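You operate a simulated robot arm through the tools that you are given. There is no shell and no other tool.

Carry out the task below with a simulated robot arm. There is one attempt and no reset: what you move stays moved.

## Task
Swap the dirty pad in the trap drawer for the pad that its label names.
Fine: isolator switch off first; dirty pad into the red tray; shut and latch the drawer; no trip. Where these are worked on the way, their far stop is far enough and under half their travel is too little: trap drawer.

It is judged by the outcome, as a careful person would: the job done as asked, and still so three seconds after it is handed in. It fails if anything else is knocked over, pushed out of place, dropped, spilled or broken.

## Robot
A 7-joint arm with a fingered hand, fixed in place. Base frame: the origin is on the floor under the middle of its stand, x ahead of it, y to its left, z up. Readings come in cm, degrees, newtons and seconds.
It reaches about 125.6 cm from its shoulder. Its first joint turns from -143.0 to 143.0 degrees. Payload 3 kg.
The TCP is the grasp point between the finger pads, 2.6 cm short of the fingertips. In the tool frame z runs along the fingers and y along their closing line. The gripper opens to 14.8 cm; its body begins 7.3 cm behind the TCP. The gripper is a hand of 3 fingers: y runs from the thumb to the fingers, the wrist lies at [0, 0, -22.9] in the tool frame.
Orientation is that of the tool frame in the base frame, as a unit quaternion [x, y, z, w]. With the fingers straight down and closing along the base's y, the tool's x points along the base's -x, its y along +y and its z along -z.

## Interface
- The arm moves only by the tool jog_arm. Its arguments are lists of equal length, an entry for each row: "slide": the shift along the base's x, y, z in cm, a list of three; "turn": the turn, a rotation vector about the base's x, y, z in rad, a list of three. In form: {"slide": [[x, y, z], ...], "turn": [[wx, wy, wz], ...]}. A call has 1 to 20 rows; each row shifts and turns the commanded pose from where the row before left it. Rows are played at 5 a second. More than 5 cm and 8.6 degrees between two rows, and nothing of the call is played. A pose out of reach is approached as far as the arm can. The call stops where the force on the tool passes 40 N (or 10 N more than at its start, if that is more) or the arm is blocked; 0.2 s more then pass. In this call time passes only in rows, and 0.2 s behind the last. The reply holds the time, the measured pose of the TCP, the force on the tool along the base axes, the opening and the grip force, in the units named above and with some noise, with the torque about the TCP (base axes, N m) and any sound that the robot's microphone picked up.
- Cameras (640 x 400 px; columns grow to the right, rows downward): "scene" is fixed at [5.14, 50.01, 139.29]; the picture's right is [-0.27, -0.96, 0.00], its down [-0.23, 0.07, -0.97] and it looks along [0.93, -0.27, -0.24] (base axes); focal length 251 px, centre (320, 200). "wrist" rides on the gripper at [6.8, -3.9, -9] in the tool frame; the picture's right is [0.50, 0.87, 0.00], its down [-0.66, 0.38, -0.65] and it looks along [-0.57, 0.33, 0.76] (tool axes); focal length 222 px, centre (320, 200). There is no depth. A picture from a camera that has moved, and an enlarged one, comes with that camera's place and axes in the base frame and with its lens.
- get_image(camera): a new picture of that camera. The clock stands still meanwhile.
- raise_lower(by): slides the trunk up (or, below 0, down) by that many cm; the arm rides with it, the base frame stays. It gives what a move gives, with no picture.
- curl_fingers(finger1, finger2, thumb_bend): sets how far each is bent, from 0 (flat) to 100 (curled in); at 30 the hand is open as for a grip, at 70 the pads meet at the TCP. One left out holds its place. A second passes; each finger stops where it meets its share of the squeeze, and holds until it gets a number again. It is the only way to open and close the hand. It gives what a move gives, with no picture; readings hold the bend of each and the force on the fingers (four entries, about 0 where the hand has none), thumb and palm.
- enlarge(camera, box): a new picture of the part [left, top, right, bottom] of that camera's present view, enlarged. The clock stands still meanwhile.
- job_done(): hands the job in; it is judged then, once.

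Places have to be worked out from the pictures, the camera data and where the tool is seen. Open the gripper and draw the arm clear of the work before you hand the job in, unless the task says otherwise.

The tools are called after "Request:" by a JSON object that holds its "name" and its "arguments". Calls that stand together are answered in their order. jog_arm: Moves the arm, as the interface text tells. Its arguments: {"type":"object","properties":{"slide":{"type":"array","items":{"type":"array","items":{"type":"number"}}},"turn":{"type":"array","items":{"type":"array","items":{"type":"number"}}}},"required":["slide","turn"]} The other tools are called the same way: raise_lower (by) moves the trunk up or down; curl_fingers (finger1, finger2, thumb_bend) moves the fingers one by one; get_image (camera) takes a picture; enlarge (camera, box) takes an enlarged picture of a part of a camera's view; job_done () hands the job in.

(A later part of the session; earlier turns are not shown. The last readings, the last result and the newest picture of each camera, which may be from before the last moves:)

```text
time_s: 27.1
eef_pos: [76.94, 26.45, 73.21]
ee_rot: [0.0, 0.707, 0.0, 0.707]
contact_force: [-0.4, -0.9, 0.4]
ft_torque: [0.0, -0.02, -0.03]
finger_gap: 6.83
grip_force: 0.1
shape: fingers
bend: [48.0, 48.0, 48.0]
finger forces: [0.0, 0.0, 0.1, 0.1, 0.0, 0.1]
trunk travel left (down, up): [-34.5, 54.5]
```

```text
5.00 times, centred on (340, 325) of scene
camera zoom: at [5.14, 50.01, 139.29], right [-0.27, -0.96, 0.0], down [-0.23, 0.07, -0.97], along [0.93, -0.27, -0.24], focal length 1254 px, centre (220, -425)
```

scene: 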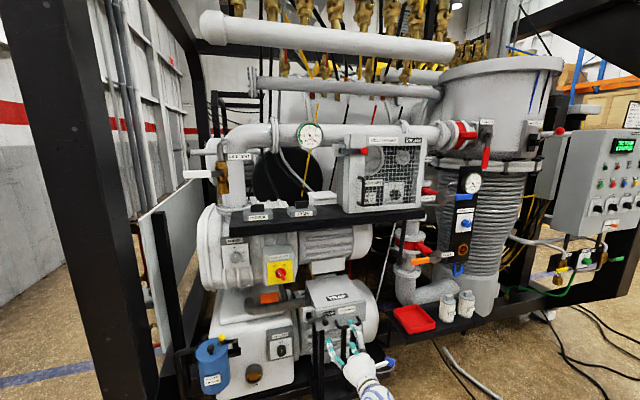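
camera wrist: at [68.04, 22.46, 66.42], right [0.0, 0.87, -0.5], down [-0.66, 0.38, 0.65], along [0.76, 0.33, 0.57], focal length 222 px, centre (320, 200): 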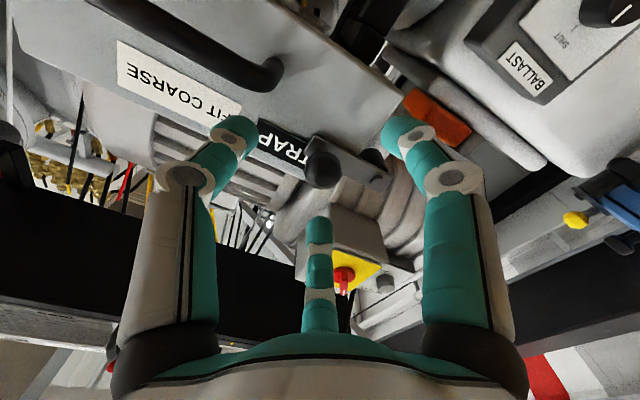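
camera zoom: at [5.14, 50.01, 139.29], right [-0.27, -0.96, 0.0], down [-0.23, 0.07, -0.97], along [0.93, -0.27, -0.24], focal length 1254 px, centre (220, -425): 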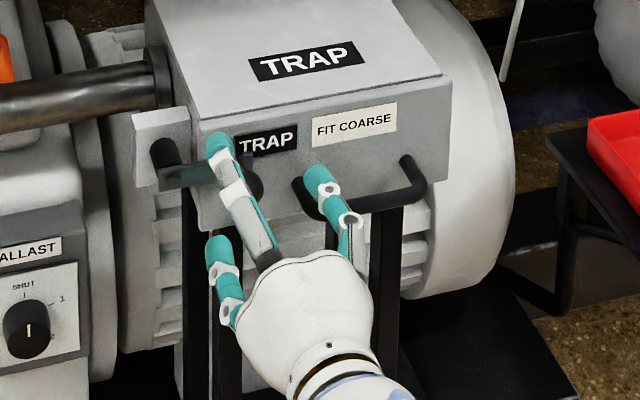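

The ball sits centred between the fingers, no contact yet. I close onto it.

Request:
{"name": "curl_fingers", "arguments": {"finger1": 66, "finger2": 66, "thumb_bend": 66}}

Request:
{"name": "get_image", "arguments": {"camera": "wrist"}}

Request:
{"name": "enlarge", "arguments": {"camera": "scene", "box": [290, 285, 390, 365]}}

```text
time_s: 28.1
eef_pos: [76.95, 26.34, 73.32]
ee_rot: [0.001, 0.707, -0.001, 0.708]
contact_force: [0.8, 1.2, 0.4]
ft_torque: [-0.02, 0.03, 0.01]
finger_gap: 1.5
grip_force: 2.4
shape: fingers
bend: [64.0, 64.0, 66.0]
finger forces: [1.7, 1.7, 0.0, 0.0, 0.4, 0.0]
trunk travel left (down, up): [-34.5, 54.5]
```

```text
taken
camera wrist: at [68.03, 22.44, 66.42], right [0.0, 0.87, -0.5], down [-0.65, 0.38, 0.65], along [0.76, 0.33, 0.57], focal length 222 px, centre (320, 200)
```

wrist: 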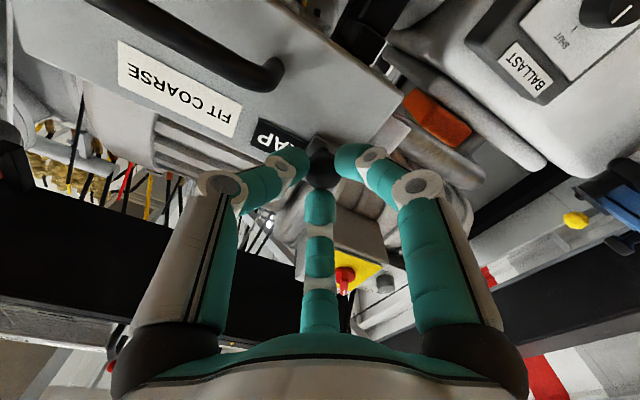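

```text
5.00 times, centred on (340, 325) of scene
camera zoom: at [5.14, 50.01, 139.29], right [-0.27, -0.96, 0.0], down [-0.23, 0.07, -0.97], along [0.93, -0.27, -0.24], focal length 1254 px, centre (220, -425)
```

zoom: 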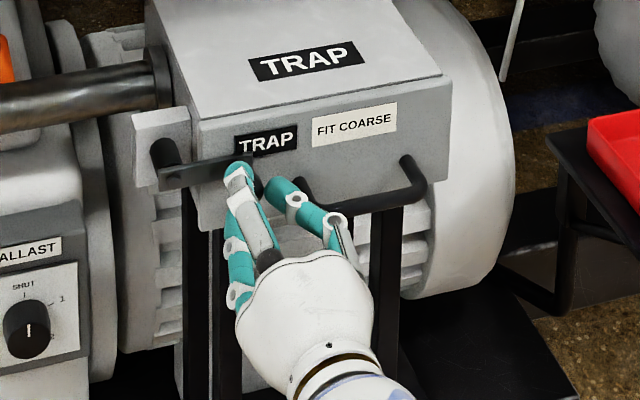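

The ball is held. I firm up slightly and test lifting the lever by the first ~15° of its arc.

Request:
{"name": "curl_fingers", "arguments": {"finger1": 69, "finger2": 69, "thumb_bend": 70}}

Request:
{"name": "jog_arm", "arguments": {"slide": [[0, 0.04, 0.61], [0, 0.12, 0.59]], "turn": [[-0.087, 0, 0], [-0.087, 0, 0]]}}

Request:
{"name": "enlarge", "arguments": {"camera": "scene", "box": [290, 285, 390, 365]}}

```text
time_s: 29.1
eef_pos: [76.89, 26.35, 73.28]
ee_rot: [0.001, 0.707, -0.001, 0.708]
contact_force: [1.6, -0.4, 1.0]
ft_torque: [0.02, 0.0, 0.0]
finger_gap: 1.31
grip_force: 5.6
shape: fingers
bend: [64.0, 64.0, 67.0]
finger forces: [3.9, 3.9, 0.0, 0.1, 4.7, 0.0]
trunk travel left (down, up): [-34.5, 54.5]
```

```text
time_s: 29.7
eef_pos: [77.06, 26.39, 74.27]
ee_rot: [-0.061, 0.703, -0.063, 0.705]
contact_force: [-0.4, -0.4, -1.2]
ft_torque: [-0.01, 0.02, -0.06]
finger_gap: 1.35
grip_force: 6.5
shape: fingers
bend: [64.0, 64.0, 67.0]
finger forces: [4.6, 3.9, 0.0, 0.0, 5.0, 0.0]
trunk travel left (down, up): [-34.5, 54.5]
```

```text
5.00 times, centred on (340, 325) of scene
camera zoom: at [5.14, 50.01, 139.29], right [-0.27, -0.96, 0.0], down [-0.23, 0.07, -0.97], along [0.93, -0.27, -0.24], focal length 1254 px, centre (220, -425)
```

zoom: 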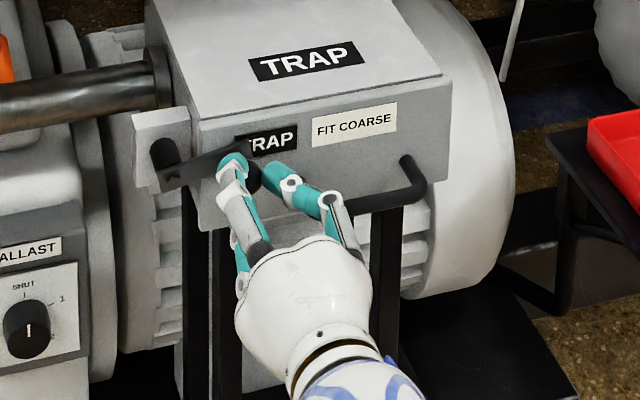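

The lever lifts freely. I carry on along its arc, up and round to about 90–100°.

Request:
{"name": "jog_arm", "arguments": {"slide": [[0, 0.19, 0.57], [0, 0.27, 0.55], [0, 0.34, 0.51], [0, 0.4, 0.46], [0, 0.46, 0.4], [0, 0.51, 0.34], [0, 0.55, 0.27], [0, 0.57, 0.19], [0, 0.59, 0.12], [0, 0.61, 0.04]], "turn": [[-0.087, 0, 0], [-0.087, 0, 0], [-0.087, 0, 0], [-0.087, 0, 0], [-0.087, 0, 0], [-0.087, 0, 0], [-0.087, 0, 0], [-0.087, 0, 0], [-0.087, 0, 0], [-0.087, 0, 0]]}}

Request:
{"name": "get_image", "arguments": {"camera": "wrist"}}

Request:
{"name": "enlarge", "arguments": {"camera": "scene", "box": [290, 285, 390, 365]}}

```text
time_s: 31.9
eef_pos: [76.86, 31.24, 77.85]
ee_rot: [-0.353, 0.61, -0.352, 0.615]
contact_force: [-1.2, -1.5, 10.9]
ft_torque: [-0.09, -0.26, -0.08]
finger_gap: 1.6
grip_force: 7.3
shape: fingers
bend: [65.0, 67.0, 64.0]
finger forces: [2.2, 1.0, 0.0, 0.0, 11.9, 0.0]
trunk travel left (down, up): [-34.5, 54.5]
```

```text
taken
camera wrist: at [67.88, 23.28, 77.7], right [0.0, 0.0, -1.0], down [-0.66, 0.75, 0.0], along [0.75, 0.66, 0.01], focal length 222 px, centre (320, 200)
```

wrist: 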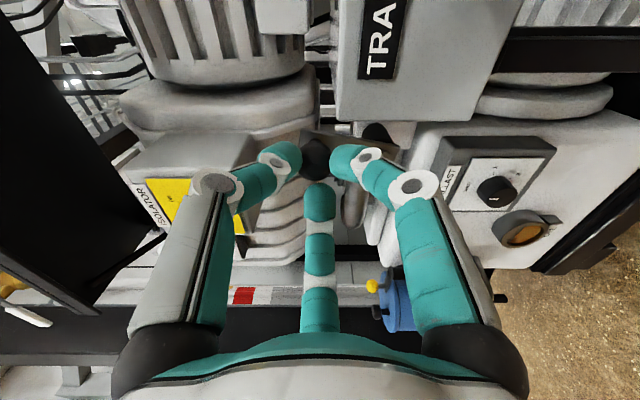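

```text
5.00 times, centred on (340, 325) of scene
camera zoom: at [5.14, 50.01, 139.29], right [-0.27, -0.96, 0.0], down [-0.23, 0.07, -0.97], along [0.93, -0.27, -0.24], focal length 1254 px, centre (220, -425)
```

zoom: 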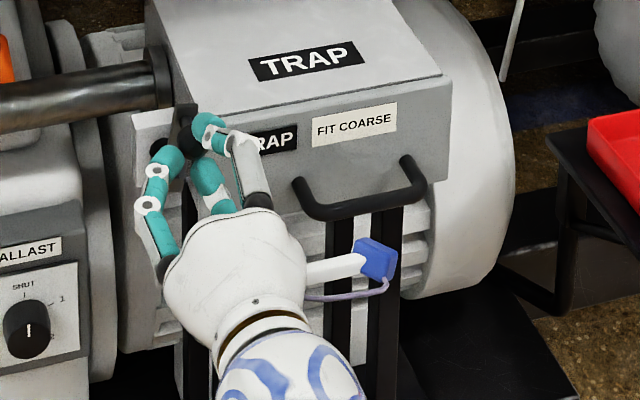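

The lever now points up. I check whether it goes further left, watching the force.

Request:
{"name": "jog_arm", "arguments": {"slide": [[0, 0.5, -0.2], [0, 0.5, -0.2]], "turn": [[0, 0, 0], [0, 0, 0]]}}

Request:
{"name": "enlarge", "arguments": {"camera": "scene", "box": [290, 285, 390, 365]}}

Request:
{"name": "enlarge", "arguments": {"camera": "wrist", "box": [240, 80, 420, 240]}}

```text
time_s: 32.5
eef_pos: [76.86, 32.14, 77.28]
ee_rot: [-0.352, 0.611, -0.354, 0.615]
contact_force: [-7.7, -0.4, 20.0]
ft_torque: [-0.23, -0.62, -0.07]
finger_gap: 1.82
grip_force: 9.2
shape: fingers
bend: [68.0, 69.0, 63.0]
finger forces: [0.3, 0.0, 0.0, 0.1, 19.4, 0.1]
trunk travel left (down, up): [-34.5, 54.5]
```

```text
5.00 times, centred on (340, 325) of scene
camera zoom: at [5.14, 50.01, 139.29], right [-0.27, -0.96, 0.0], down [-0.23, 0.07, -0.97], along [0.93, -0.27, -0.24], focal length 1254 px, centre (220, -425)
```

zoom: 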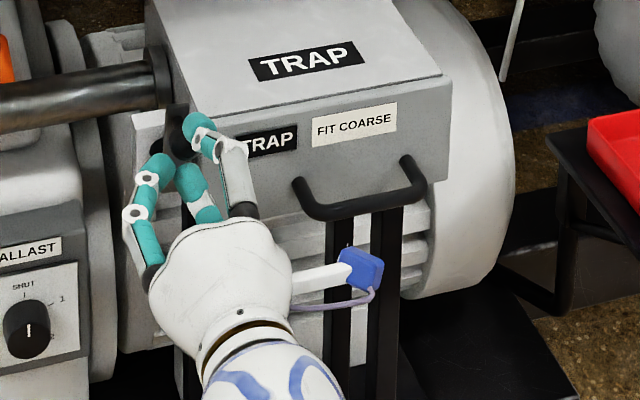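

```text
2.50 times, centred on (330, 160) of wrist
camera zoom: at [67.84, 24.22, 77.26], right [0.01, 0.0, -1.0], down [-0.66, 0.76, 0.0], along [0.76, 0.66, 0.01], focal length 555 px, centre (295, 300)
```

zoom: 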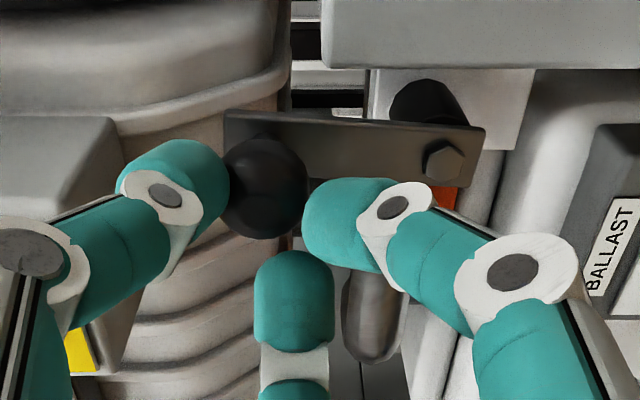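

The lever stands upright at its stop, its edge (y≈30.1) clear of the drawer's left edge (y≈29.3). I relieve the push a little, open the fingers and see whether it stays.

Request:
{"name": "jog_arm", "arguments": {"slide": [[0, -0.5, 0.3]], "turn": [[0, 0, 0]]}}

Request:
{"name": "curl_fingers", "arguments": {"finger1": 48, "finger2": 48, "thumb_bend": 48}}

Request:
{"name": "get_image", "arguments": {"camera": "wrist"}}

```text
time_s: 32.9
eef_pos: [76.83, 31.58, 77.6]
ee_rot: [-0.352, 0.612, -0.352, 0.615]
contact_force: [-4.1, -1.3, 12.7]
ft_torque: [-0.1, -0.39, -0.1]
finger_gap: 1.8
grip_force: 7.6
shape: fingers
bend: [68.0, 69.0, 63.0]
finger forces: [1.6, 0.0, 0.0, 0.0, 13.9, 0.1]
trunk travel left (down, up): [-34.5, 54.5]
```

```text
time_s: 33.9
eef_pos: [76.87, 31.61, 77.4]
ee_rot: [-0.353, 0.612, -0.352, 0.615]
contact_force: [0.5, 0.3, 0.1]
ft_torque: [0.02, 0.01, 0.0]
finger_gap: 6.83
grip_force: 0.1
shape: fingers
bend: [48.0, 48.0, 48.0]
finger forces: [0.1, 0.0, 0.0, 0.0, 0.0, 0.0]
trunk travel left (down, up): [-34.5, 54.5]
```

```text
taken
camera wrist: at [67.93, 23.75, 77.32], right [0.0, 0.0, -1.0], down [-0.66, 0.76, 0.0], along [0.76, 0.66, 0.0], focal length 222 px, centre (320, 200)
```

wrist: 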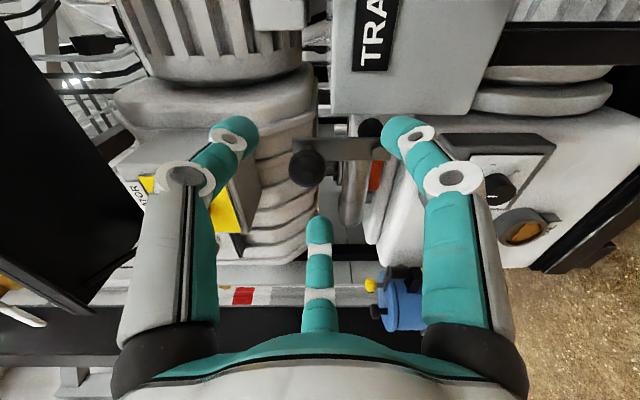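

The latch lever stays upright on its own. I back off and go to the drawer handle, rolling the hand so the thumb comes above the bar and the two fingers below it.

Request:
{"name": "jog_arm", "arguments": {"slide": [[-3, 0, 0], [-4, 0, 0], [-4, -0.5, 0], [-1, -3.5, -1.5], [0, -3.5, -2], [0, -3.5, -2], [0, -3, -2]], "turn": [[0, 0, 0], [0, 0, 0], [0, 0, 0], [-0.131, 0, 0], [-0.131, 0, 0], [-0.131, 0, 0], [-0.131, 0, 0]]}}

Request:
{"name": "get_image", "arguments": {"camera": "wrist"}}

Request:
{"name": "enlarge", "arguments": {"camera": "scene", "box": [290, 285, 390, 365]}}

```text
time_s: 35.5
eef_pos: [65.02, 17.29, 70.21]
ee_rot: [-0.501, 0.499, -0.499, 0.501]
contact_force: [-0.5, 0.4, 0.3]
ft_torque: [-0.02, 0.02, 0.03]
finger_gap: 6.83
grip_force: 0.0
shape: fingers
bend: [48.0, 48.0, 48.0]
finger forces: [0.0, 0.1, 0.0, 0.0, 0.0, 0.0]
trunk travel left (down, up): [-34.5, 54.5]
```

```text
taken
camera wrist: at [56.1, 10.48, 73.89], right [0.0, -0.5, -0.87], down [-0.65, 0.65, -0.38], along [0.76, 0.57, -0.32], focal length 222 px, centre (320, 200)
```

wrist: 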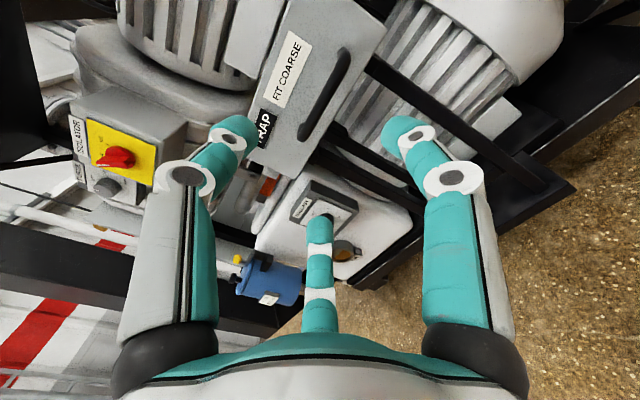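

```text
5.00 times, centred on (340, 325) of scene
camera zoom: at [5.14, 50.01, 139.29], right [-0.27, -0.96, 0.0], down [-0.23, 0.07, -0.97], along [0.93, -0.27, -0.24], focal length 1254 px, centre (220, -425)
```

zoom: 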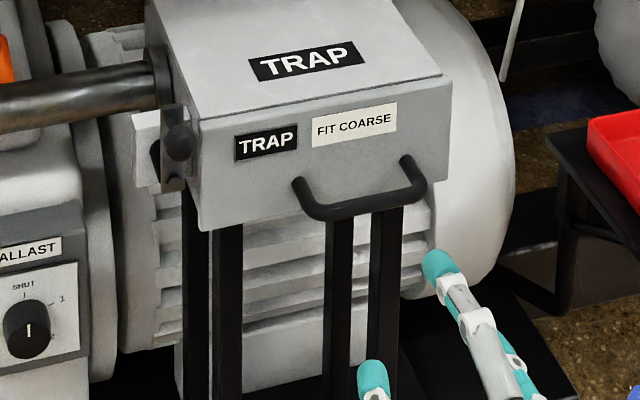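

Request:
{"name": "enlarge", "arguments": {"camera": "wrist", "box": [230, 0, 410, 160]}}

```text
2.50 times, centred on (320, 80) of wrist
camera zoom: at [56.1, 10.48, 73.89], right [0.0, -0.5, -0.87], down [-0.65, 0.65, -0.38], along [0.76, 0.57, -0.32], focal length 555 px, centre (320, 500)
```

zoom: 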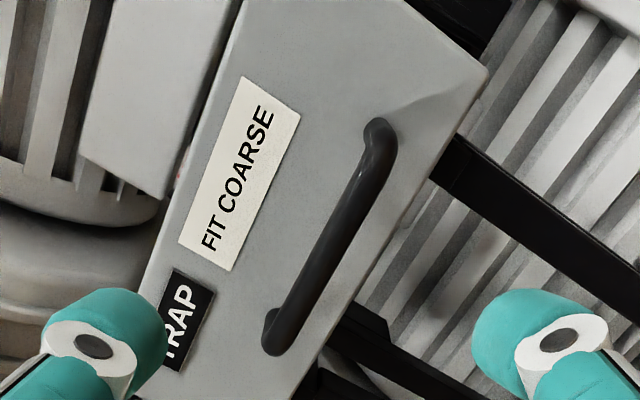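

The handle bar runs y 12.3–20.8 at x≈79.9, z≈70.0, with ~2.7 cm free behind it. I open a bit wider and advance so the bar sits between thumb and fingers.

Request:
{"name": "curl_fingers", "arguments": {"finger1": 44, "finger2": 44, "thumb_bend": 44}}

Request:
{"name": "jog_arm", "arguments": {"slide": [[4, -0.2, 0], [4, -0.2, -0.1], [3, -0.2, 0], [2.5, -0.2, -0.1]], "turn": [[0, 0, 0], [0, 0, 0], [0, 0, 0], [0, 0, 0]]}}

Request:
{"name": "get_image", "arguments": {"camera": "wrist"}}

Request:
{"name": "enlarge", "arguments": {"camera": "scene", "box": [290, 285, 390, 365]}}

```text
time_s: 36.5
eef_pos: [65.1, 17.45, 70.12]
ee_rot: [-0.5, 0.499, -0.499, 0.502]
contact_force: [0.4, -0.7, 0.4]
ft_torque: [-0.03, -0.02, 0.01]
finger_gap: 8.13
grip_force: 0.0
shape: fingers
bend: [44.0, 44.0, 44.0]
finger forces: [0.1, 0.0, 0.1, 0.0, 0.0, 0.0]
trunk travel left (down, up): [-34.5, 54.5]
```

```text
time_s: 37.5
eef_pos: [78.74, 16.63, 69.7]
ee_rot: [-0.499, 0.5, -0.498, 0.502]
contact_force: [0.9, -0.5, 0.1]
ft_torque: [0.0, 0.02, 0.0]
finger_gap: 8.16
grip_force: 0.1
shape: fingers
bend: [44.0, 44.0, 44.0]
finger forces: [0.0, 0.0, 0.0, 0.0, 0.0, 0.1]
trunk travel left (down, up): [-34.5, 54.5]
```

```text
taken
camera wrist: at [69.73, 9.79, 73.45], right [0.0, -0.5, -0.87], down [-0.66, 0.65, -0.38], along [0.76, 0.57, -0.32], focal length 222 px, centre (320, 200)
```

wrist: 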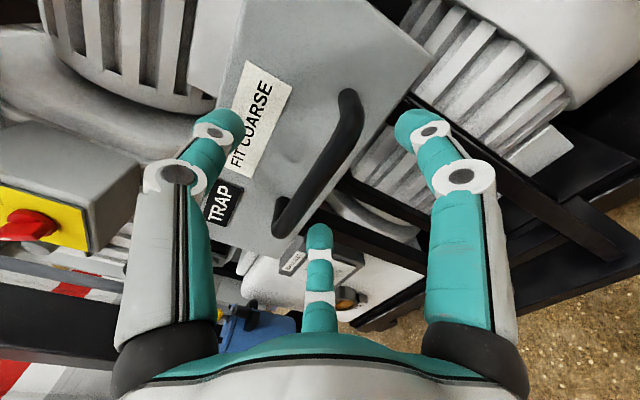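

```text
5.00 times, centred on (340, 325) of scene
camera zoom: at [5.14, 50.01, 139.29], right [-0.27, -0.96, 0.0], down [-0.23, 0.07, -0.97], along [0.93, -0.27, -0.24], focal length 1254 px, centre (220, -425)
```

zoom: 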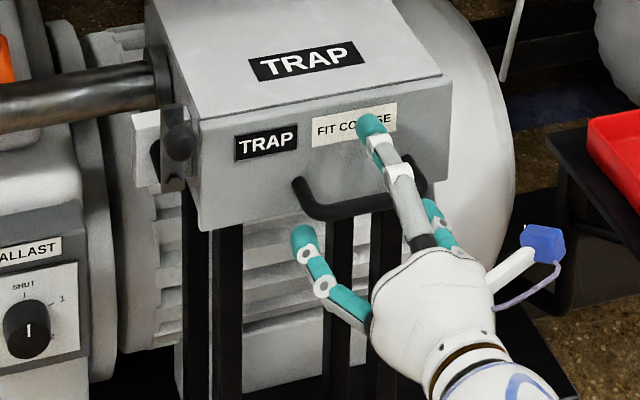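

The bar is centred between thumb (above) and fingers (below), no contact. I close on it.

Request:
{"name": "curl_fingers", "arguments": {"finger1": 72, "finger2": 72, "thumb_bend": 72}}

Request:
{"name": "get_image", "arguments": {"camera": "wrist"}}

Request:
{"name": "enlarge", "arguments": {"camera": "scene", "box": [290, 285, 390, 365]}}

```text
time_s: 38.5
eef_pos: [78.71, 16.71, 69.65]
ee_rot: [-0.5, 0.5, -0.498, 0.502]
contact_force: [2.5, 1.2, 5.1]
ft_torque: [0.0, -0.03, 0.01]
finger_gap: 0.12
grip_force: 3.8
shape: fingers
bend: [71.0, 71.0, 69.0]
finger forces: [0.0, 0.0, 0.1, 0.0, 6.8, 0.1]
trunk travel left (down, up): [-34.5, 54.5]
```

```text
taken
camera wrist: at [69.7, 9.8, 73.49], right [0.0, -0.5, -0.87], down [-0.65, 0.65, -0.38], along [0.76, 0.57, -0.32], focal length 222 px, centre (320, 200)
```

wrist: 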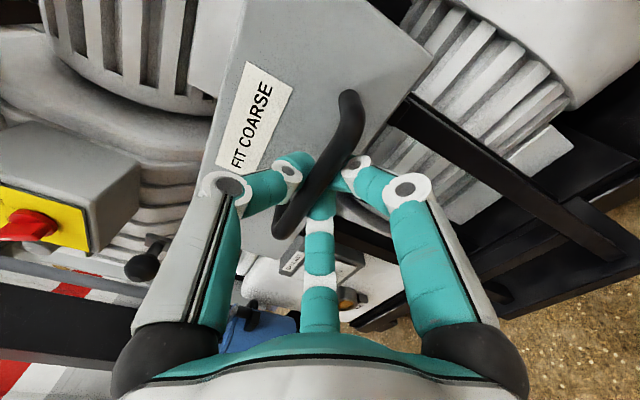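

```text
5.00 times, centred on (340, 325) of scene
camera zoom: at [5.14, 50.01, 139.29], right [-0.27, -0.96, 0.0], down [-0.23, 0.07, -0.97], along [0.93, -0.27, -0.24], focal length 1254 px, centre (220, -425)
```

zoom: 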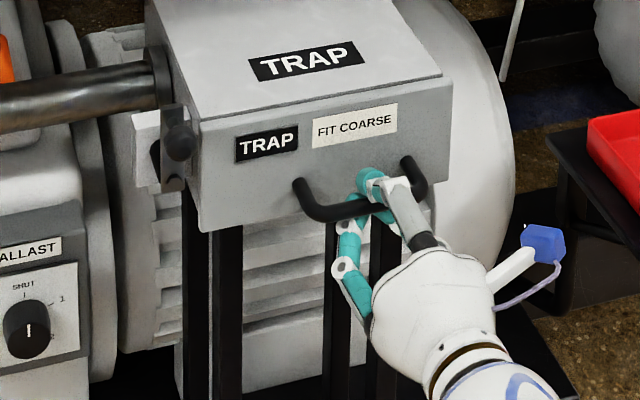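

Thumb and fingers wrap round the bar with the tips behind it. I pull gently 2 cm toward the robot to see if the drawer follows.

Request:
{"name": "jog_arm", "arguments": {"slide": [[-0.7, 0, 0], [-0.7, 0, 0], [-0.7, 0, 0]], "turn": [[0, 0, 0], [0, 0, 0], [0, 0, 0]]}}

Request:
{"name": "enlarge", "arguments": {"camera": "scene", "box": [290, 285, 390, 365]}}

```text
time_s: 39.3
eef_pos: [76.39, 16.66, 69.72]
ee_rot: [-0.499, 0.5, -0.499, 0.502]
contact_force: [0.9, 0.3, 2.4]
ft_torque: [-0.03, -0.01, 0.04]
finger_gap: 0.07
grip_force: 2.3
shape: fingers
bend: [71.0, 71.0, 68.0]
finger forces: [0.0, 0.0, 0.0, 0.0, 4.6, 0.0]
trunk travel left (down, up): [-34.5, 54.5]
```

```text
5.00 times, centred on (340, 325) of scene
camera zoom: at [5.14, 50.01, 139.29], right [-0.27, -0.96, 0.0], down [-0.23, 0.07, -0.97], along [0.93, -0.27, -0.24], focal length 1254 px, centre (220, -425)
```

zoom: 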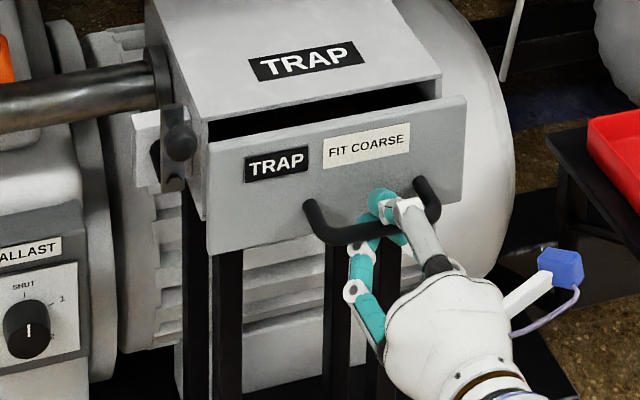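

The drawer comes along easily. I keep pulling.

Request:
{"name": "jog_arm", "arguments": {"slide": [[-1.2, 0, 0], [-1.2, 0, 0], [-1.2, 0, 0], [-1.2, 0, 0], [-1.2, 0, 0], [-1.2, 0, 0], [-1.2, 0, 0]], "turn": [[0, 0, 0], [0, 0, 0], [0, 0, 0], [0, 0, 0], [0, 0, 0], [0, 0, 0], [0, 0, 0]]}}

Request:
{"name": "get_image", "arguments": {"camera": "scene"}}

Request:
{"name": "enlarge", "arguments": {"camera": "scene", "box": [290, 270, 410, 366]}}

```text
time_s: 40.9
eef_pos: [68.18, 16.59, 69.99]
ee_rot: [-0.499, 0.5, -0.499, 0.502]
contact_force: [0.6, -0.2, 3.3]
ft_torque: [0.0, -0.01, 0.01]
finger_gap: 0.03
grip_force: 2.6
shape: fingers
bend: [71.0, 71.0, 69.0]
finger forces: [0.0, 0.0, 0.0, 0.0, 4.8, 0.0]
trunk travel left (down, up): [-34.5, 54.5]
```

```text
taken
```

scene: 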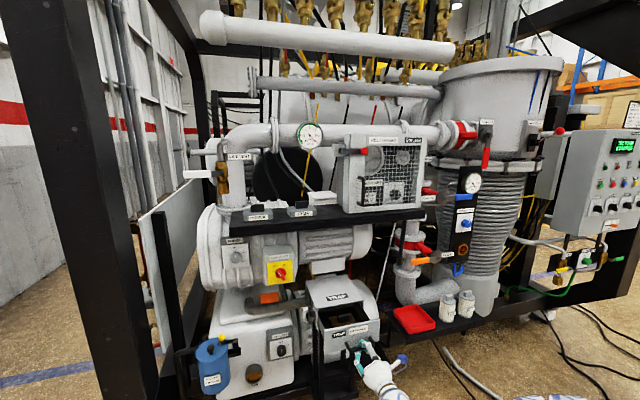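

```text
4.17 times, centred on (350, 318) of scene
camera zoom: at [5.14, 50.01, 139.29], right [-0.27, -0.96, 0.0], down [-0.23, 0.07, -0.97], along [0.93, -0.27, -0.24], focal length 1045 px, centre (195, -292)
```

zoom: 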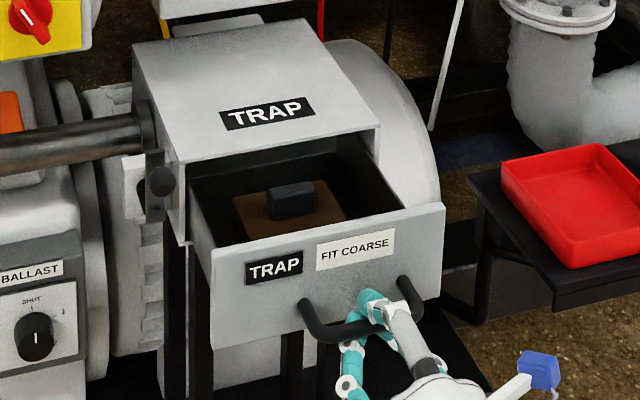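

The brown dirty pad is showing. I pull on until the drawer's stop.

Request:
{"name": "jog_arm", "arguments": {"slide": [[-1, 0, 0], [-1, 0, 0], [-1, 0, 0], [-1, 0, 0], [-1, 0, 0], [-1, 0, 0]], "turn": [[0, 0, 0], [0, 0, 0], [0, 0, 0], [0, 0, 0], [0, 0, 0], [0, 0, 0]]}}

Request:
{"name": "enlarge", "arguments": {"camera": "scene", "box": [290, 270, 410, 366]}}

```text
time_s: 42.3
eef_pos: [62.03, 16.69, 69.71]
ee_rot: [-0.499, 0.5, -0.499, 0.502]
contact_force: [14.6, 1.0, 1.8]
ft_torque: [0.0, 0.1, 0.0]
finger_gap: 0.36
grip_force: 7.5
shape: fingers
bend: [71.0, 71.0, 68.0]
finger forces: [3.2, 3.4, 0.1, 0.0, 8.0, 0.0]
trunk travel left (down, up): [-34.5, 54.5]
```

```text
4.17 times, centred on (350, 318) of scene
camera zoom: at [5.14, 50.01, 139.29], right [-0.27, -0.96, 0.0], down [-0.23, 0.07, -0.97], along [0.93, -0.27, -0.24], focal length 1045 px, centre (195, -292)
```

zoom: 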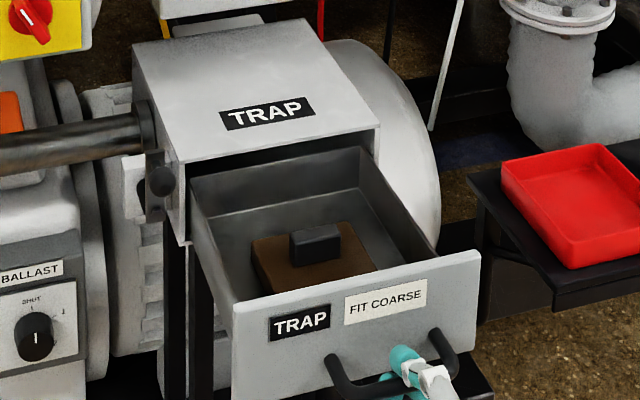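

The pull force rose to 14.6 N and the drawer's back wall is visible: probably the stop. One more small tug to confirm.

Request:
{"name": "jog_arm", "arguments": {"slide": [[-0.5, 0, 0]], "turn": [[0, 0, 0]]}}

Request:
{"name": "enlarge", "arguments": {"camera": "scene", "box": [290, 270, 410, 366]}}

```text
time_s: 42.7
eef_pos: [61.78, 16.57, 69.78]
ee_rot: [-0.5, 0.5, -0.498, 0.502]
contact_force: [17.5, 0.2, 1.3]
ft_torque: [-0.03, 0.06, 0.0]
finger_gap: 0.69
grip_force: 8.8
shape: fingers
bend: [69.0, 69.0, 67.0]
finger forces: [4.1, 4.1, 0.0, 0.0, 9.1, 0.1]
trunk travel left (down, up): [-34.5, 54.5]
```

```text
4.17 times, centred on (350, 318) of scene
camera zoom: at [5.14, 50.01, 139.29], right [-0.27, -0.96, 0.0], down [-0.23, 0.07, -0.97], along [0.93, -0.27, -0.24], focal length 1045 px, centre (195, -292)
```

zoom: 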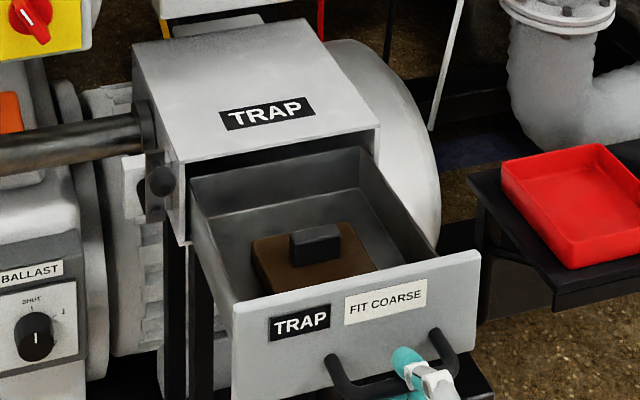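

The drawer is at its far stop (about 16.5 cm out). I ease the pull, open the hand and back away from the handle.

Request:
{"name": "jog_arm", "arguments": {"slide": [[0.6, 0, 0]], "turn": [[0, 0, 0]]}}

Request:
{"name": "curl_fingers", "arguments": {"finger1": 40, "finger2": 40, "thumb_bend": 40}}

Request:
{"name": "jog_arm", "arguments": {"slide": [[-2, 0, 0], [-3, 0, 0], [-3, 0, 0]], "turn": [[0, 0, 0], [0, 0, 0], [0, 0, 0]]}}

Request:
{"name": "get_image", "arguments": {"camera": "wrist"}}

Request:
{"name": "get_image", "arguments": {"camera": "scene"}}

```text
time_s: 43.1
eef_pos: [62.0, 16.75, 69.87]
ee_rot: [-0.499, 0.499, -0.498, 0.503]
contact_force: [-1.0, -3.8, 2.0]
ft_torque: [0.04, -0.02, -0.05]
finger_gap: 0.35
grip_force: 5.8
shape: fingers
bend: [71.0, 71.0, 69.0]
finger forces: [3.2, 3.4, 0.0, 0.0, 5.4, 0.1]
trunk travel left (down, up): [-34.5, 54.5]
```

```text
time_s: 44.1
eef_pos: [62.06, 16.65, 69.87]
ee_rot: [-0.5, 0.5, -0.499, 0.502]
contact_force: [-0.3, 0.3, 0.5]
ft_torque: [0.02, 0.02, -0.02]
finger_gap: 9.5
grip_force: 0.1
shape: fingers
bend: [40.0, 40.0, 40.0]
finger forces: [0.0, 0.1, 0.0, 0.0, 0.0, 0.1]
trunk travel left (down, up): [-34.5, 54.5]
```

```text
time_s: 44.9
eef_pos: [54.02, 16.87, 69.63]
ee_rot: [-0.5, 0.5, -0.498, 0.502]
contact_force: [1.2, -0.2, -0.8]
ft_torque: [0.02, 0.03, 0.01]
finger_gap: 9.49
grip_force: 0.1
shape: fingers
bend: [40.0, 40.0, 40.0]
finger forces: [0.1, 0.0, 0.0, 0.0, 0.1, 0.0]
trunk travel left (down, up): [-34.5, 54.5]
```

```text
taken
camera wrist: at [45.04, 9.95, 73.44], right [0.0, -0.5, -0.87], down [-0.66, 0.66, -0.38], along [0.76, 0.57, -0.32], focal length 222 px, centre (320, 200)
```

wrist: 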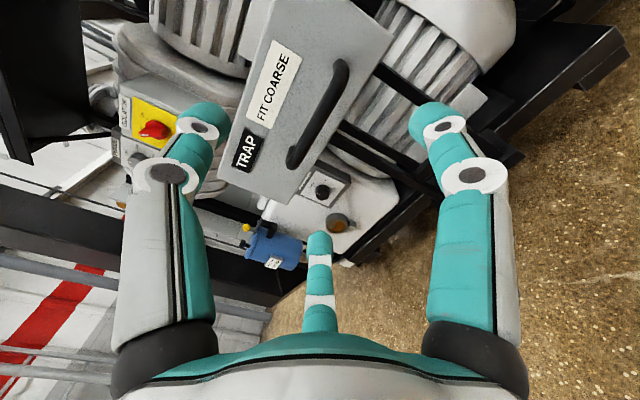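

```text
taken
```

scene: 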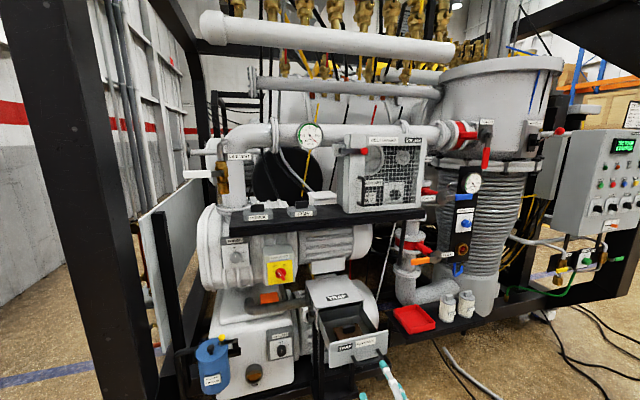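

The drawer stays open. I raise the trunk and then tip the fingers downward in front of the drawer to look into it from above.

Request:
{"name": "raise_lower", "arguments": {"by": 38}}

Request:
{"name": "jog_arm", "arguments": {"slide": [[1, 0, -0.5], [1, 0, -0.5], [1, 0, -0.5], [1, 0, -0.5], [1, 0, -0.5], [1, 0, -0.5]], "turn": [[0, 0.1428, 0], [0, 0.1428, 0], [0, 0.1428, 0], [0, 0.1428, 0], [0, 0.1428, 0], [0, 0.1428, 0]]}}

Request:
{"name": "get_image", "arguments": {"camera": "wrist"}}

Request:
{"name": "get_image", "arguments": {"camera": "scene"}}

```text
time_s: 48.6
eef_pos: [54.11, 16.71, 107.62]
ee_rot: [-0.499, 0.499, -0.499, 0.503]
contact_force: [0.5, -0.3, 0.4]
ft_torque: [0.0, -0.02, -0.03]
finger_gap: 9.48
grip_force: 0.0
shape: fingers
bend: [40.0, 40.0, 40.0]
finger forces: [0.1, 0.0, 0.1, 0.0, 0.0, 0.0]
trunk travel left (down, up): [-72.5, 16.5]
```

```text
time_s: 50.0
eef_pos: [60.9, 16.15, 105.54]
ee_rot: [-0.657, 0.659, -0.264, 0.253]
contact_force: [-3.4, 2.8, -3.0]
ft_torque: [-0.16, -0.42, -0.16]
finger_gap: 9.48
grip_force: 0.1
shape: fingers
bend: [40.0, 40.0, 40.0]
finger forces: [0.0, 0.0, 0.1, 0.0, 0.1, 0.1]
trunk travel left (down, up): [-72.5, 16.5]
```

```text
taken
camera wrist: at [57.58, 9.51, 114.83], right [-0.64, -0.5, -0.58], down [-0.72, 0.66, 0.21], along [0.28, 0.55, -0.79], focal length 222 px, centre (320, 200)
```

wrist: 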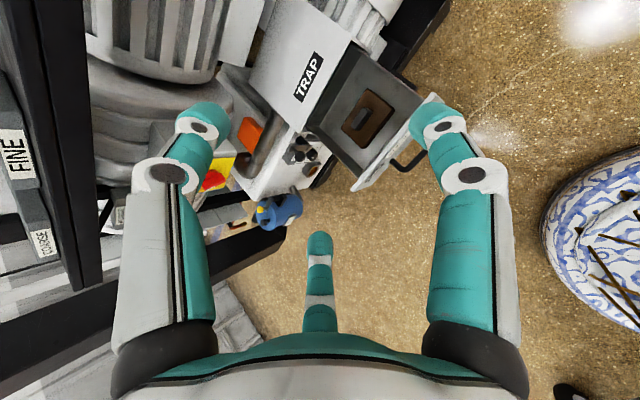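

```text
taken
```

scene: 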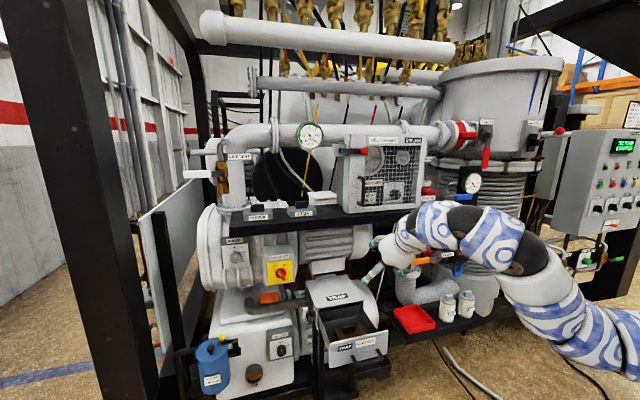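

Half-way tipped; the drawer and pad are in view. I finish tipping to fingers straight down.

Request:
{"name": "jog_arm", "arguments": {"slide": [[0.3, 0, -0.5], [0.3, 0, -0.5], [0.3, 0, -0.5], [0.3, 0, -0.5], [0.3, 0, -0.5], [0.3, 0, -0.5]], "turn": [[0, 0.125, 0], [0, 0.125, 0], [0, 0.125, 0], [0, 0.125, 0], [0, 0.125, 0], [0, 0.125, 0]]}}

Request:
{"name": "get_image", "arguments": {"camera": "wrist"}}

```text
time_s: 51.4
eef_pos: [61.88, 16.93, 100.55]
ee_rot: [0.707, -0.707, -0.011, 0.009]
contact_force: [3.1, -4.1, -0.6]
ft_torque: [0.29, 0.23, -0.04]
finger_gap: 9.45
grip_force: 0.0
shape: fingers
bend: [40.0, 40.0, 40.0]
finger forces: [0.0, 0.1, 0.0, 0.0, 0.1, 0.0]
out of reach, approached as far as the arm can: row 6
trunk travel left (down, up): [-72.5, 16.5]
```

```text
taken
camera wrist: at [66.09, 10.16, 109.44], right [-0.87, -0.5, 0.02], down [-0.36, 0.65, 0.67], along [-0.35, 0.57, -0.75], focal length 222 px, centre (320, 200)
```

wrist: 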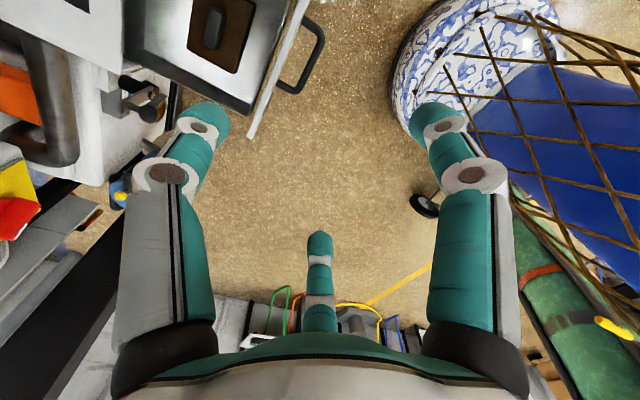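

Fingers point down now; from both cameras the dirty pad's grip is at about (76, 19, 73). I turn the hand −90° about the vertical (thumb to the −y side, camera facing the machine) to grip that bar across its flat faces.

Request:
{"name": "jog_arm", "arguments": {"slide": [[0.3, 0.1, -0.7], [0.3, 0.1, -0.7], [0.3, 0.1, -0.7], [0.3, 0.1, -0.7], [0.3, 0.1, -0.7], [0.3, 0.1, -0.7], [0.3, 0.1, -0.7], [0.3, 0.1, -0.7], [0.3, 0.1, -0.7], [0.3, 0.1, 0], [0.3, 0.1, 0]], "turn": [[0, 0, -0.1428], [0, 0, -0.1428], [0, 0, -0.1428], [0, 0, -0.1428], [0, 0, -0.1428], [0, 0, -0.1428], [0, 0, -0.1428], [0, 0, -0.1428], [0, 0, -0.1428], [0, 0, -0.1428], [0, 0, -0.1428]]}}

Request:
{"name": "get_image", "arguments": {"camera": "wrist"}}

Request:
{"name": "get_image", "arguments": {"camera": "scene"}}

```text
time_s: 53.8
eef_pos: [65.27, 17.99, 94.54]
ee_rot: [0.003, 1.0, 0.017, 0.001]
contact_force: [0.0, 1.1, -0.5]
ft_torque: [0.0, 0.02, 0.03]
finger_gap: 9.46
grip_force: 0.0
shape: fingers
bend: [40.0, 40.0, 40.0]
finger forces: [0.1, 0.1, 0.0, 0.0, 0.0, 0.0]
trunk travel left (down, up): [-72.5, 16.5]
```

```text
taken
camera wrist: at [58.5, 13.78, 103.31], right [-0.5, 0.87, 0.03], down [0.66, 0.35, 0.67], along [0.57, 0.35, -0.74], focal length 222 px, centre (320, 200)
```

wrist: 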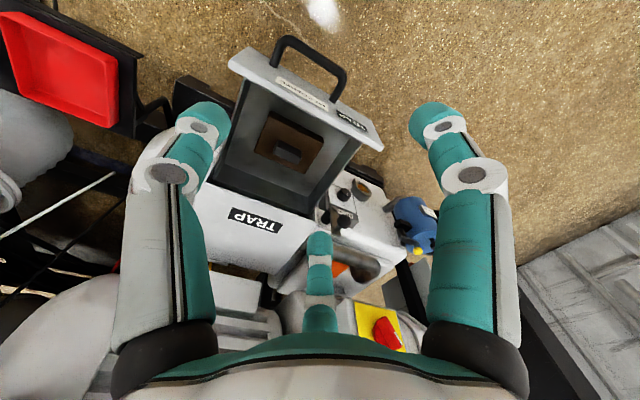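

```text
taken
```

scene: 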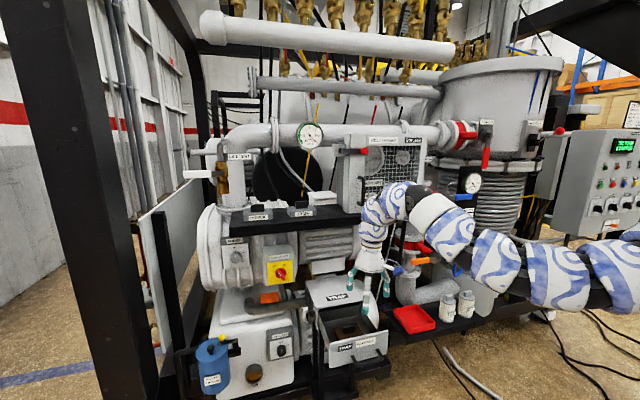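

Now the drawer with the brown pad and the red tray are all well visible. I enlarge the pad to place its grip exactly.

Request:
{"name": "enlarge", "arguments": {"camera": "wrist", "box": [200, 30, 390, 230]}}

Request:
{"name": "enlarge", "arguments": {"camera": "scene", "box": [300, 275, 400, 375]}}

```text
2.00 times, centred on (295, 130) of wrist
camera zoom: at [58.5, 13.78, 103.31], right [-0.5, 0.87, 0.03], down [0.66, 0.35, 0.67], along [0.57, 0.35, -0.74], focal length 444 px, centre (370, 340)
```

zoom: 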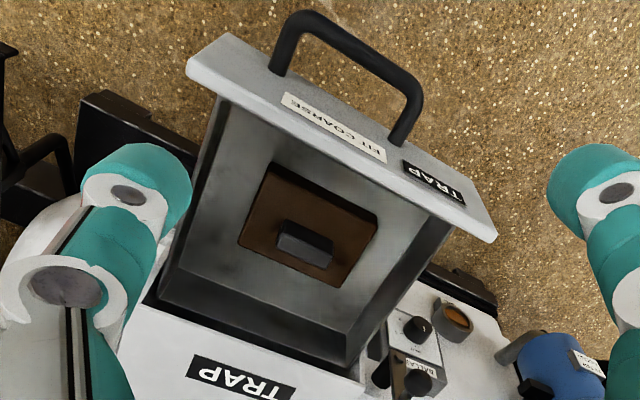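

```text
4.00 times, centred on (350, 325) of scene
camera zoom: at [5.14, 50.01, 139.29], right [-0.27, -0.96, 0.0], down [-0.23, 0.07, -0.97], along [0.93, -0.27, -0.24], focal length 1003 px, centre (200, -300)
```

zoom: 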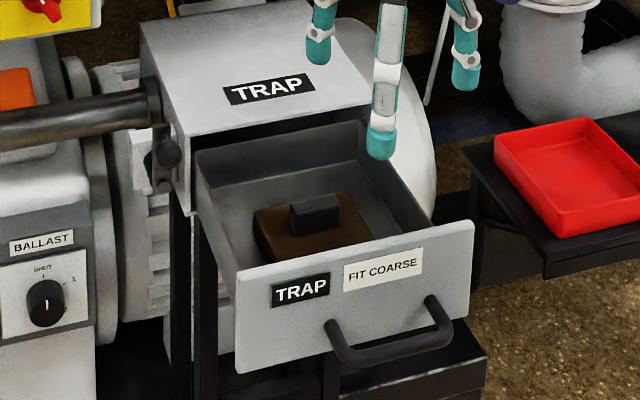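

Request:
{"name": "enlarge", "arguments": {"camera": "wrist", "box": [250, 100, 320, 180]}}

Request:
{"name": "enlarge", "arguments": {"camera": "scene", "box": [325, 305, 375, 345]}}

```text
5.00 times, centred on (285, 140) of wrist
camera zoom: at [58.5, 13.78, 103.31], right [-0.5, 0.87, 0.03], down [0.66, 0.35, 0.67], along [0.57, 0.35, -0.74], focal length 1111 px, centre (495, 500)
```

zoom: 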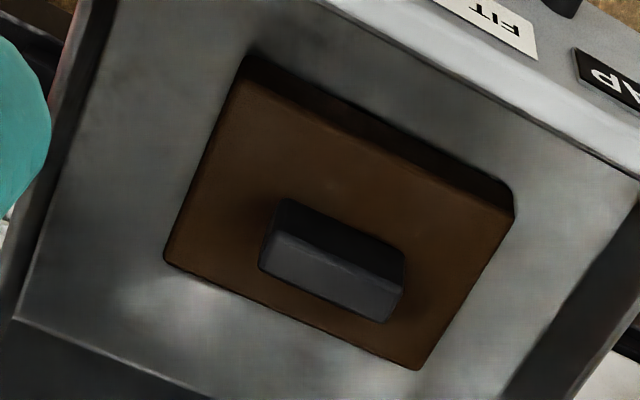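

```text
10.00 times, centred on (350, 325) of scene
camera zoom: at [5.14, 50.01, 139.29], right [-0.27, -0.96, 0.0], down [-0.23, 0.07, -0.97], along [0.93, -0.27, -0.24], focal length 2508 px, centre (20, -1050)
```

zoom: 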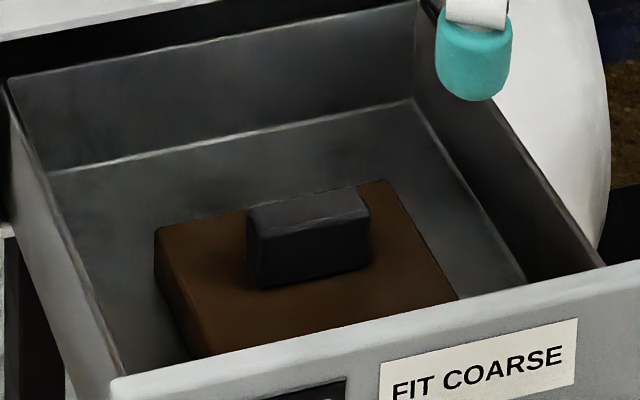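

The pad's grip is about 4.1 cm long (along y) and 1.5 cm thick, centred at (75.6, 18.8), top z≈73.4, pad top ≈71. To keep the arm clear of the shelf edge above (x≈79.8, z 109–113) I tilt the hand back 10°, narrow the fingers and move in over the drawer.

Request:
{"name": "curl_fingers", "arguments": {"finger1": 50, "finger2": 50, "thumb_bend": 50}}

Request:
{"name": "jog_arm", "arguments": {"slide": [[0.5, 0.2, -2], [0.5, 0.2, -2], [1, 0.1, -2], [2, 0.1, -2], [3, 0.1, -1.5], [3, 0.1, -1]], "turn": [[-0.012, -0.06, 0.002], [-0.012, -0.06, 0.002], [-0.01, -0.055, 0.002], [0, 0, 0], [0, 0, 0], [0, 0, 0]]}}

Request:
{"name": "get_image", "arguments": {"camera": "wrist"}}

Request:
{"name": "get_image", "arguments": {"camera": "scene"}}

```text
time_s: 54.8
eef_pos: [65.32, 17.97, 94.48]
ee_rot: [0.002, 1.0, 0.016, 0.0]
contact_force: [-0.6, -0.4, 0.4]
ft_torque: [0.0, 0.02, 0.02]
finger_gap: 6.27
grip_force: 0.1
shape: fingers
bend: [50.0, 50.0, 50.0]
finger forces: [0.1, 0.1, 0.1, 0.0, 0.0, 0.1]
trunk travel left (down, up): [-72.5, 16.5]
```

```text
time_s: 56.2
eef_pos: [75.61, 18.92, 83.67]
ee_rot: [-0.003, 0.996, 0.0, 0.088]
contact_force: [-0.1, 0.5, -0.6]
ft_torque: [0.03, 0.02, 0.03]
finger_gap: 6.3
grip_force: 0.0
shape: fingers
bend: [50.0, 50.0, 50.0]
finger forces: [0.0, 0.1, 0.0, 0.0, 0.0, 0.1]
trunk travel left (down, up): [-72.5, 16.5]
```

```text
taken
camera wrist: at [67.26, 14.89, 91.33], right [-0.5, 0.86, -0.09], down [0.53, 0.38, 0.76], along [0.69, 0.33, -0.65], focal length 222 px, centre (320, 200)
```

wrist: 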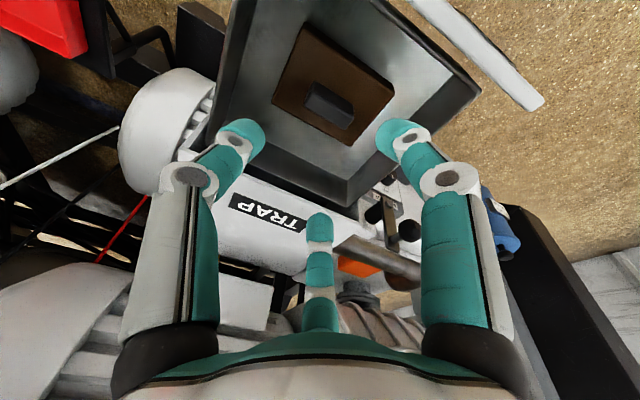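

```text
taken
```

scene: 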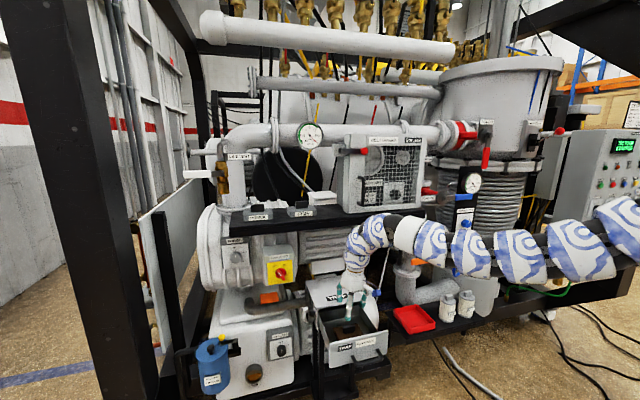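

Request:
{"name": "enlarge", "arguments": {"camera": "wrist", "box": [240, 20, 420, 180]}}

Request:
{"name": "enlarge", "arguments": {"camera": "scene", "box": [300, 270, 400, 370]}}

Request:
{"name": "enlarge", "arguments": {"camera": "scene", "box": [310, 190, 450, 310]}}

```text
2.50 times, centred on (330, 100) of wrist
camera zoom: at [67.26, 14.89, 91.33], right [-0.5, 0.86, -0.09], down [0.53, 0.38, 0.76], along [0.69, 0.33, -0.65], focal length 555 px, centre (295, 450)
```

zoom: 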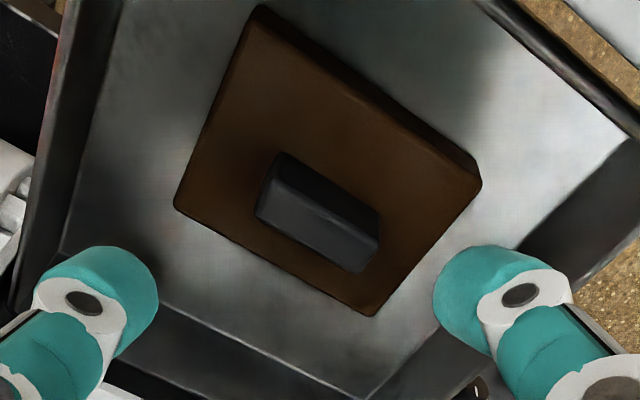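

```text
4.00 times, centred on (350, 320) of scene
camera zoom: at [5.14, 50.01, 139.29], right [-0.27, -0.96, 0.0], down [-0.23, 0.07, -0.97], along [0.93, -0.27, -0.24], focal length 1003 px, centre (200, -280)
```

zoom: 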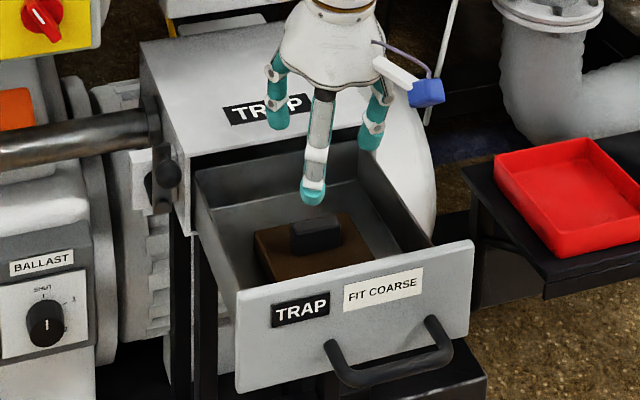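

```text
3.33 times, centred on (380, 250) of scene
camera zoom: at [5.14, 50.01, 139.29], right [-0.27, -0.96, 0.0], down [-0.23, 0.07, -0.97], along [0.93, -0.27, -0.24], focal length 836 px, centre (120, 33)
```

zoom: 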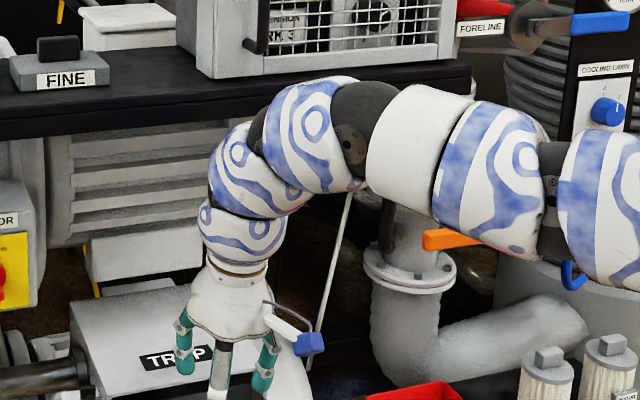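

Well aligned: grip top at about (75.75, 18.75, 73.2). I lower straight down, leaving fingertips just above the pad's face.

Request:
{"name": "jog_arm", "arguments": {"slide": [[0, -0.05, -2], [0, -0.05, -2], [-0.1, -0.05, -2], [-0.1, 0, -1.5], [0, 0, -0.8]], "turn": [[0, 0, 0], [0, 0, 0], [0, 0, 0], [0, 0, 0], [0, 0, 0]]}}

Request:
{"name": "get_image", "arguments": {"camera": "wrist"}}

Request:
{"name": "enlarge", "arguments": {"camera": "scene", "box": [300, 270, 400, 370]}}

```text
time_s: 57.4
eef_pos: [75.02, 18.6, 75.6]
ee_rot: [-0.002, 0.996, 0.0, 0.089]
contact_force: [-0.6, 0.4, 0.3]
ft_torque: [0.01, 0.02, 0.02]
finger_gap: 6.24
grip_force: 0.1
shape: fingers
bend: [50.0, 50.0, 50.0]
finger forces: [0.0, 0.1, 0.0, 0.0, 0.0, 0.1]
trunk travel left (down, up): [-72.5, 16.5]
```

```text
taken
camera wrist: at [66.82, 14.54, 83.24], right [-0.5, 0.86, -0.09], down [0.53, 0.38, 0.76], along [0.69, 0.33, -0.65], focal length 222 px, centre (320, 200)
```

wrist: 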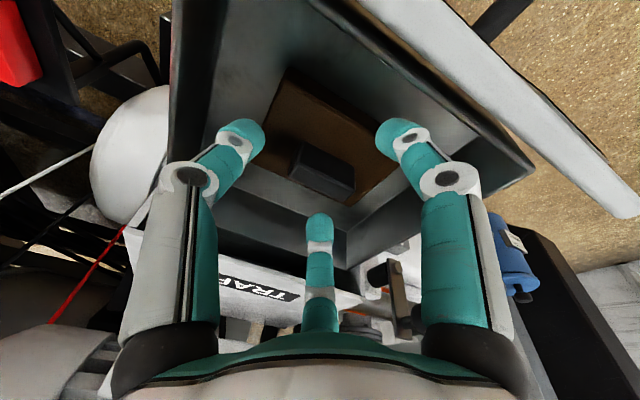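

```text
4.00 times, centred on (350, 320) of scene
camera zoom: at [5.14, 50.01, 139.29], right [-0.27, -0.96, 0.0], down [-0.23, 0.07, -0.97], along [0.93, -0.27, -0.24], focal length 1003 px, centre (200, -280)
```

zoom: 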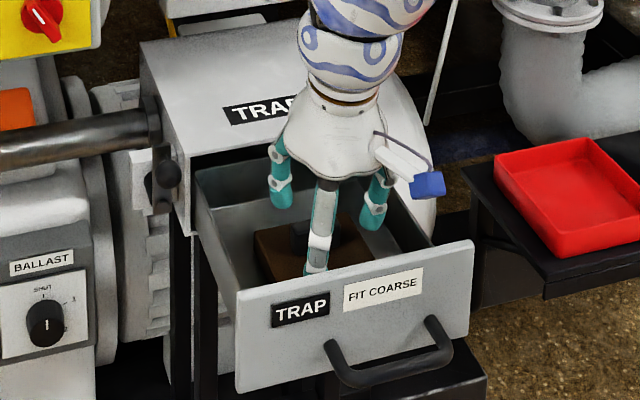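

Request:
{"name": "enlarge", "arguments": {"camera": "wrist", "box": [230, 60, 410, 240]}}

```text
2.22 times, centred on (320, 150) of wrist
camera zoom: at [66.82, 14.54, 83.24], right [-0.5, 0.86, -0.09], down [0.53, 0.38, 0.76], along [0.69, 0.33, -0.65], focal length 494 px, centre (320, 311)
```

zoom: 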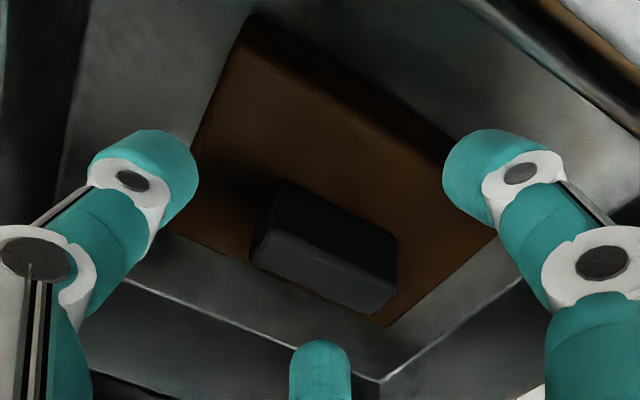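

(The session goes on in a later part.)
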